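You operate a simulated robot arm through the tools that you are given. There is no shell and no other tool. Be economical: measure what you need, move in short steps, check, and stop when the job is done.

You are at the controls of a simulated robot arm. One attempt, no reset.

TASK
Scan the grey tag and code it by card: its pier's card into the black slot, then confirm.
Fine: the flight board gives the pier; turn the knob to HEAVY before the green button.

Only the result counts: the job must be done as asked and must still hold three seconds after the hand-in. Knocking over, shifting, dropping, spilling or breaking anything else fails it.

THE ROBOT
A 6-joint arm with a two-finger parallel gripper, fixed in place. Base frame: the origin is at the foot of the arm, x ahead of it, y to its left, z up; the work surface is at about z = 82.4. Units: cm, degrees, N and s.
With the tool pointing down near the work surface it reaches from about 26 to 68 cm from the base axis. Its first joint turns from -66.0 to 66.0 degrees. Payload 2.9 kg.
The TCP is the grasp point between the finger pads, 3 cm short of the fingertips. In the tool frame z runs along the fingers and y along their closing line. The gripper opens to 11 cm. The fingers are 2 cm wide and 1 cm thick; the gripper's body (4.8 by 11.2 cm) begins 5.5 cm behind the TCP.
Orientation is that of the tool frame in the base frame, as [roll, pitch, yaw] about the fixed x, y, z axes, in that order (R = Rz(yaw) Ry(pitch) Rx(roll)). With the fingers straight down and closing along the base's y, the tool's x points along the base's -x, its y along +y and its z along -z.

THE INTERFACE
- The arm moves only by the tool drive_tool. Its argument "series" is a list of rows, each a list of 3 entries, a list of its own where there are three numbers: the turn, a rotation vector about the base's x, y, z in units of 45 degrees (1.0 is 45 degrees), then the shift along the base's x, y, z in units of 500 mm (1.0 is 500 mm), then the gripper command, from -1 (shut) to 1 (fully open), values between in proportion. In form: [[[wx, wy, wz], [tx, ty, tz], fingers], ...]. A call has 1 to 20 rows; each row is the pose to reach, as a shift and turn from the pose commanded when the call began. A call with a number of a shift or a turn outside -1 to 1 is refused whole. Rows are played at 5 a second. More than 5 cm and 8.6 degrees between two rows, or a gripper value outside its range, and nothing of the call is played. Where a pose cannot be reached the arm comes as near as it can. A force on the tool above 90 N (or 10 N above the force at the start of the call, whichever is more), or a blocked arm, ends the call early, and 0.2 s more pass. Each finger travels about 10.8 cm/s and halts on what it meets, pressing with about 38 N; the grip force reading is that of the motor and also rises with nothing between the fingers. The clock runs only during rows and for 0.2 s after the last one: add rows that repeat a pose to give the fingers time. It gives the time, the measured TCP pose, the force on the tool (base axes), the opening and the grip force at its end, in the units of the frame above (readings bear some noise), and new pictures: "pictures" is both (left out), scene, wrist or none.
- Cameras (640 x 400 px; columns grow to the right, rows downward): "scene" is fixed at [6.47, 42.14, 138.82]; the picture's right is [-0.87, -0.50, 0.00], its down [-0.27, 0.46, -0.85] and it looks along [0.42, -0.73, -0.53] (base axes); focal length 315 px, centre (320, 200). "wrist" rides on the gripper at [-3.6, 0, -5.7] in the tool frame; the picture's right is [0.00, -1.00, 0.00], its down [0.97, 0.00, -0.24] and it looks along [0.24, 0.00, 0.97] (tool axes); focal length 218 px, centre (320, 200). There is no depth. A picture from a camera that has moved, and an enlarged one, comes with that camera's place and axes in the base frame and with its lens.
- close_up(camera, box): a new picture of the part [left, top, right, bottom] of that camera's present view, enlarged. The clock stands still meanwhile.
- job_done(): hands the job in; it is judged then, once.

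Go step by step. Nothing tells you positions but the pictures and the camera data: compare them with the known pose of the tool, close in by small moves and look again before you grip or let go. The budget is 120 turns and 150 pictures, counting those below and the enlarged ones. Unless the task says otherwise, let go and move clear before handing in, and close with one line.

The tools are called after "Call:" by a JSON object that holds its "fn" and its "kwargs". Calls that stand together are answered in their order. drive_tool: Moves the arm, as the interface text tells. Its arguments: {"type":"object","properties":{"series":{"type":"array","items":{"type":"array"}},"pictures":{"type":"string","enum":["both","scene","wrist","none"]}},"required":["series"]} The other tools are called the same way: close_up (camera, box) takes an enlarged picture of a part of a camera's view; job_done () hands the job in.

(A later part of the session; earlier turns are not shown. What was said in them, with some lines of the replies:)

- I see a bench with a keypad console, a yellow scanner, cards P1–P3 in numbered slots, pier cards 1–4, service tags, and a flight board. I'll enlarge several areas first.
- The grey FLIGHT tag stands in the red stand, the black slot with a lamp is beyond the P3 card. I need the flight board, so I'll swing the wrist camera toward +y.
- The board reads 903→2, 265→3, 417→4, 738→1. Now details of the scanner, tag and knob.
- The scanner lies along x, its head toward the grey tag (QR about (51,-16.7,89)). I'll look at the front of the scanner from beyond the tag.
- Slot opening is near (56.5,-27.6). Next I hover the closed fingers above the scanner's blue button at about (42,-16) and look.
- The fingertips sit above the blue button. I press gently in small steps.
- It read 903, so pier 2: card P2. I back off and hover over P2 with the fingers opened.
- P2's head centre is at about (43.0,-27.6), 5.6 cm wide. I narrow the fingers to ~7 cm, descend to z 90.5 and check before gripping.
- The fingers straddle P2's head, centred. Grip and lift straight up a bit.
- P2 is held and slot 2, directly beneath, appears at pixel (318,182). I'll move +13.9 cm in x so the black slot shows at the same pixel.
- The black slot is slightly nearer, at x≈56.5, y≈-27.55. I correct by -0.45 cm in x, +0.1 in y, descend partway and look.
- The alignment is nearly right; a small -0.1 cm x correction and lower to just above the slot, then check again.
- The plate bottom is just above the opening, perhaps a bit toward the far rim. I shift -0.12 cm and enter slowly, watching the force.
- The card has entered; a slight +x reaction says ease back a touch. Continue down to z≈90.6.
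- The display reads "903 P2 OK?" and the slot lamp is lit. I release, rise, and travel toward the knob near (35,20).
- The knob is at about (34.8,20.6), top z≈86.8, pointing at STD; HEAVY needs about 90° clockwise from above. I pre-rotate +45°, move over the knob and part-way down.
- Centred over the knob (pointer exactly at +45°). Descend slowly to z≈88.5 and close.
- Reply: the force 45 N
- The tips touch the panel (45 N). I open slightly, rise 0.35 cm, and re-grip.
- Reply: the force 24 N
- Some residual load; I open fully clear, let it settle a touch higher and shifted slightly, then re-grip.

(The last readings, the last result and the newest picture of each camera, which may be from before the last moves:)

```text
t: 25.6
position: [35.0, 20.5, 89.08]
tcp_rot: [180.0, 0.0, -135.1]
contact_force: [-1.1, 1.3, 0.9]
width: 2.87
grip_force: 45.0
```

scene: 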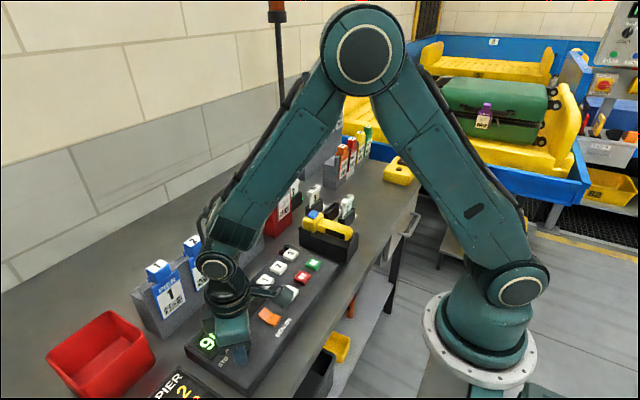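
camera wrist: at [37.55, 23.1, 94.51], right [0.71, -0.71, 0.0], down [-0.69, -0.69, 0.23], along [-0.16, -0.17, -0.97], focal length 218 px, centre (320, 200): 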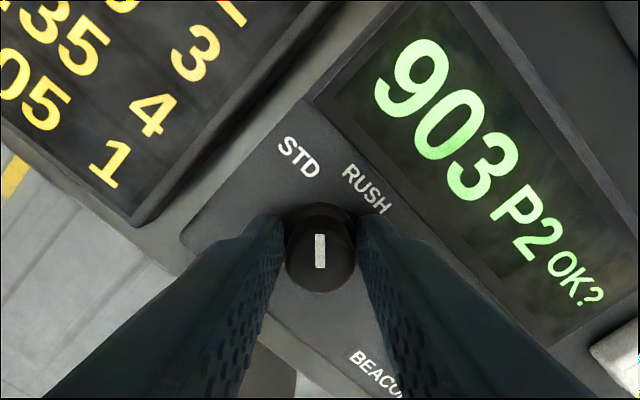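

Clean grip with little load. Now rotate -45°.

Call:
{"fn": "drive_tool", "kwargs": {"series": [[[0, 0, -0.15], [0, 0, 0], -1], [[0, 0, -0.3], [0, 0, 0], -1], [[0, 0, -0.45], [0, 0, 0], -1], [[0, 0, -0.6], [0, 0, 0], -1], [[0, 0, -0.75], [0, 0, 0], -1], [[0, 0, -0.9], [0, 0, 0], -1], [[0, 0, -1.0], [0, 0, 0], -1], [[0, 0, -1.0], [0, 0, 0], -1]], "pictures": "wrist"}}

```text
t: 27.4
position: [34.97, 20.49, 89.03]
tcp_rot: [-180.0, -0.1, -180.0]
contact_force: [-4.3, 5.3, 0.9]
width: 2.85
grip_force: 45.1
camera wrist: at [38.55, 20.48, 94.71], right [0.0, -1.0, 0.0], down [-0.97, 0.0, 0.24], along [-0.24, 0.0, -0.97], focal length 218 px, centre (320, 200)
```

wrist: 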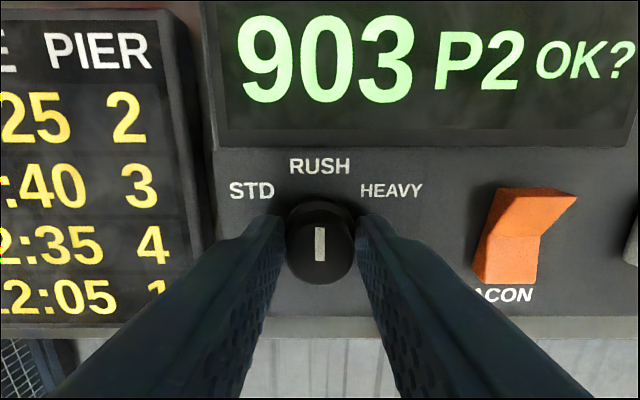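

The knob turns with the fingers; it points at RUSH. Another -45° to HEAVY.

Call:
{"fn": "drive_tool", "kwargs": {"series": [[[0, 0, -0.15], [0, 0, 0], -1], [[0, 0, -0.3], [0, 0, 0], -1], [[0, 0, -0.45], [0, 0, 0], -1], [[0, 0, -0.6], [0, 0, 0], -1], [[0, 0, -0.75], [0, 0, 0], -1], [[0, 0, -0.9], [0, 0, 0], -1], [[0, 0, -1.0], [0, 0, 0], -1], [[0, 0, -1.0], [0, 0, 0], -1]], "pictures": "wrist"}}

```text
t: 29.2
position: [35.03, 20.5, 89.02]
tcp_rot: [179.9, 0.0, 134.9]
contact_force: [-5.8, 5.0, 8.7]
width: 2.86
grip_force: 44.9
camera wrist: at [37.5, 17.95, 94.72], right [-0.71, -0.71, 0.0], down [-0.69, 0.69, 0.24], along [-0.17, 0.17, -0.97], focal length 218 px, centre (320, 200)
```

wrist: 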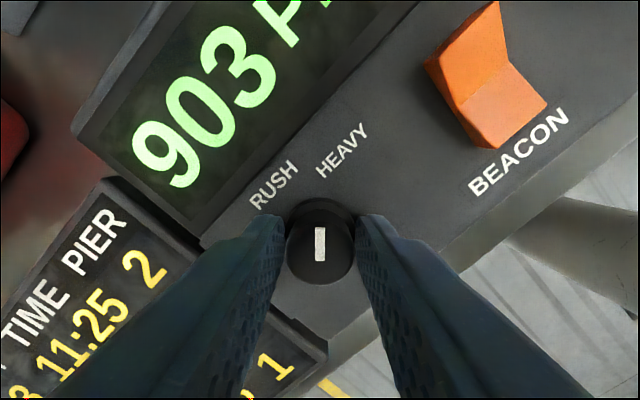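

The knob points at HEAVY. I release, rise, and move toward the green OK at about (35.1,-4.4).

Call:
{"fn": "drive_tool", "kwargs": {"series": [[[0, 0, 0], [0, 0, 0], -0.2], [[0, 0, 0], [0, 0, 0], -0.2], [[0, 0, 0], [0, 0, 0.03], -0.2], [[0, 0, 0], [0, 0, 0.1], -0.2], [[0, 0, 0.15], [0, -0.02, 0.16], -0.2], [[0, 0, 0.3], [0, -0.08, 0.16], -1], [[0, 0, 0.45], [0, -0.16, 0.16], -1], [[0, 0, 0.6], [0, -0.24, 0.16], -1], [[0, 0, 0.75], [0, -0.32, 0.16], -1], [[0, 0, 0.9], [0, -0.4, 0.16], -1], [[0, 0, 1.0], [0.002, -0.498, 0.16], -1], [[0, 0, 1.0], [0.002, -0.498, 0.16], -1]]}}

Call:
{"fn": "close_up", "kwargs": {"camera": "scene", "box": [170, 240, 330, 380]}}

```text
t: 31.8
position: [35.23, -4.34, 97.0]
tcp_rot: [179.9, 0.0, -180.0]
contact_force: [0.5, 0.5, 0.8]
width: 0.0
grip_force: 38.1
camera wrist: at [38.8, -4.33, 102.62], right [0.0, -1.0, 0.0], down [-0.97, 0.0, 0.24], along [-0.24, 0.0, -0.97], focal length 218 px, centre (320, 200)
```

scene: 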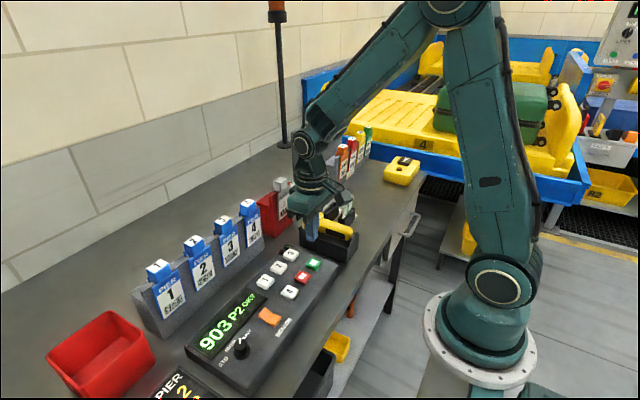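
wrist: 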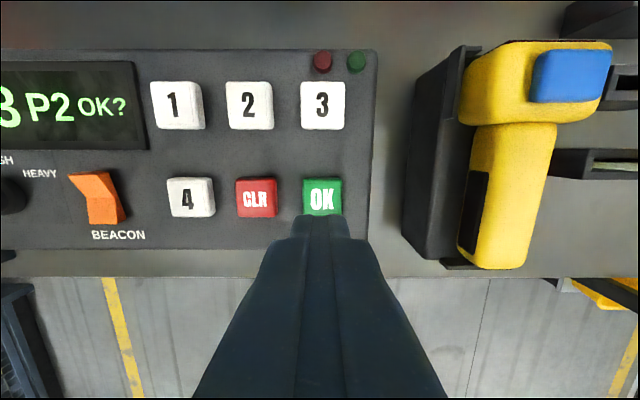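

```text
2.86 times, centred on (250, 310) of scene
camera zoom: at [6.47, 42.14, 138.82], right [-0.87, -0.5, 0.0], down [-0.27, 0.46, -0.85], along [0.42, -0.73, -0.53], focal length 900 px, centre (520, -114)
```

zoom: 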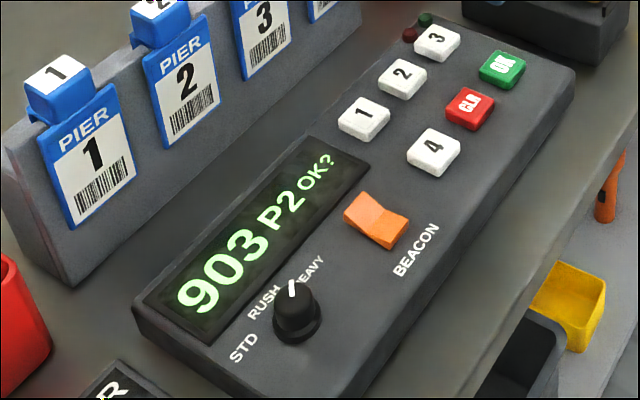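

Knob's at HEAVY and the fingers are above OK. Press gently.

Call:
{"fn": "drive_tool", "kwargs": {"series": [[[0, 0, 0], [-0.001, -0.002, -0.08], -1], [[0, 0, 0], [-0.001, -0.002, -0.13], -1], [[0, 0, 0], [-0.001, -0.002, -0.143], -1], [[0, 0, 0], [-0.001, -0.002, -0.15], -1], [[0, 0, 0], [-0.001, -0.002, -0.155], -1], [[0, 0, 0], [-0.001, -0.002, -0.155], -1]], "pictures": "none"}}

Call:
{"fn": "close_up", "kwargs": {"camera": "scene", "box": [170, 240, 330, 380]}}

```text
t: 33.2
position: [35.05, -4.57, 89.33]
tcp_rot: [180.0, 0.2, -180.0]
contact_force: [2.8, 4.2, 10.0]
width: 0.02
grip_force: 37.8
```

```text
2.86 times, centred on (250, 310) of scene
camera zoom: at [6.46, 42.16, 138.82], right [-0.87, -0.5, 0.0], down [-0.27, 0.46, -0.85], along [0.42, -0.73, -0.53], focal length 900 px, centre (520, -114)
```

zoom: 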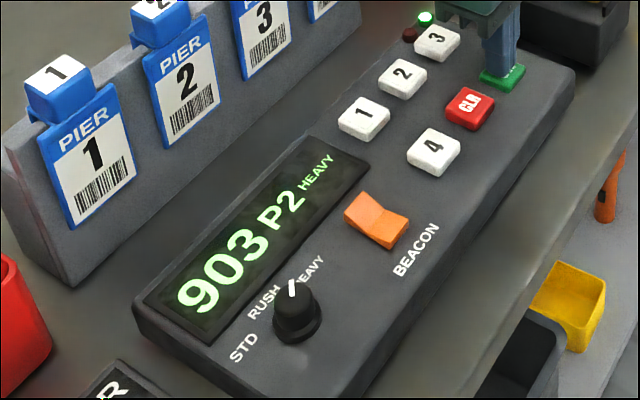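

The display shows "903 P2 HEAVY" and the green lamp is lit. I rise clear.

Call:
{"fn": "drive_tool", "kwargs": {"series": [[[0, 0, 0], [0, 0, 0.06], -1], [[0, 0, 0], [0, 0, 0.15], -1], [[0, 0, 0], [0, 0, 0.25], -1], [[0, 0, 0], [0, 0, 0.25], -1], [[0, 0, 0], [0, 0, 0.25], -1]]}}

Call:
{"fn": "close_up", "kwargs": {"camera": "scene", "box": [170, 170, 370, 370]}}

```text
t: 34.4
position: [35.18, -4.34, 101.6]
tcp_rot: [-180.0, 0.0, 179.9]
contact_force: [0.0, -0.5, 0.6]
width: 0.0
grip_force: 37.9
camera wrist: at [38.63, -4.3, 107.33], right [0.0, -1.0, 0.0], down [-0.97, 0.0, 0.24], along [-0.24, 0.0, -0.97], focal length 218 px, centre (320, 200)
```

scene: 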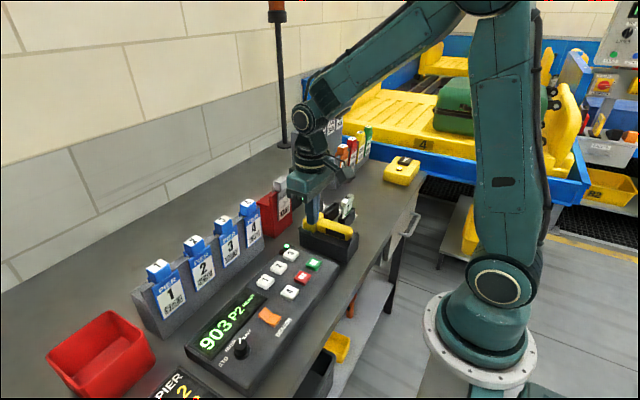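
wrist: 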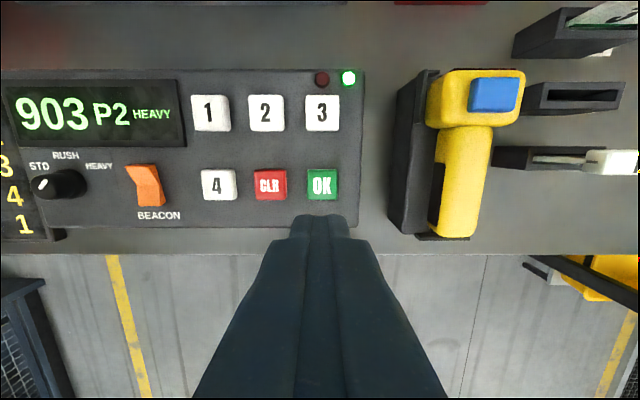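

```text
2.00 times, centred on (270, 270) of scene
camera zoom: at [6.47, 42.14, 138.82], right [-0.87, -0.5, 0.0], down [-0.27, 0.46, -0.85], along [0.42, -0.73, -0.53], focal length 630 px, centre (420, 60)
```

zoom: 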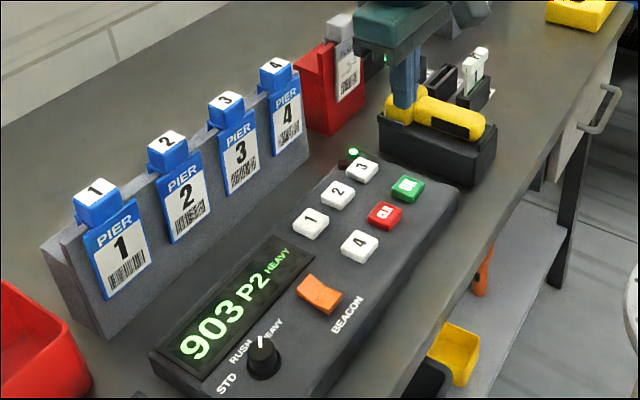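

The display still reads 903 P2 HEAVY with the green lamp on, the arm is clear, and nothing else has been disturbed. I'm handing the job in.

Call:
{"fn": "job_done", "kwargs": {}}

```text
The job is handed in.
```

The grey tag scanned as flight 903, which the board lists for pier 2. Card P2 is in the black slot, the knob is at HEAVY, and the green OK button confirmed it: the display read 903 P2 HEAVY with the green lamp lit at hand-in.
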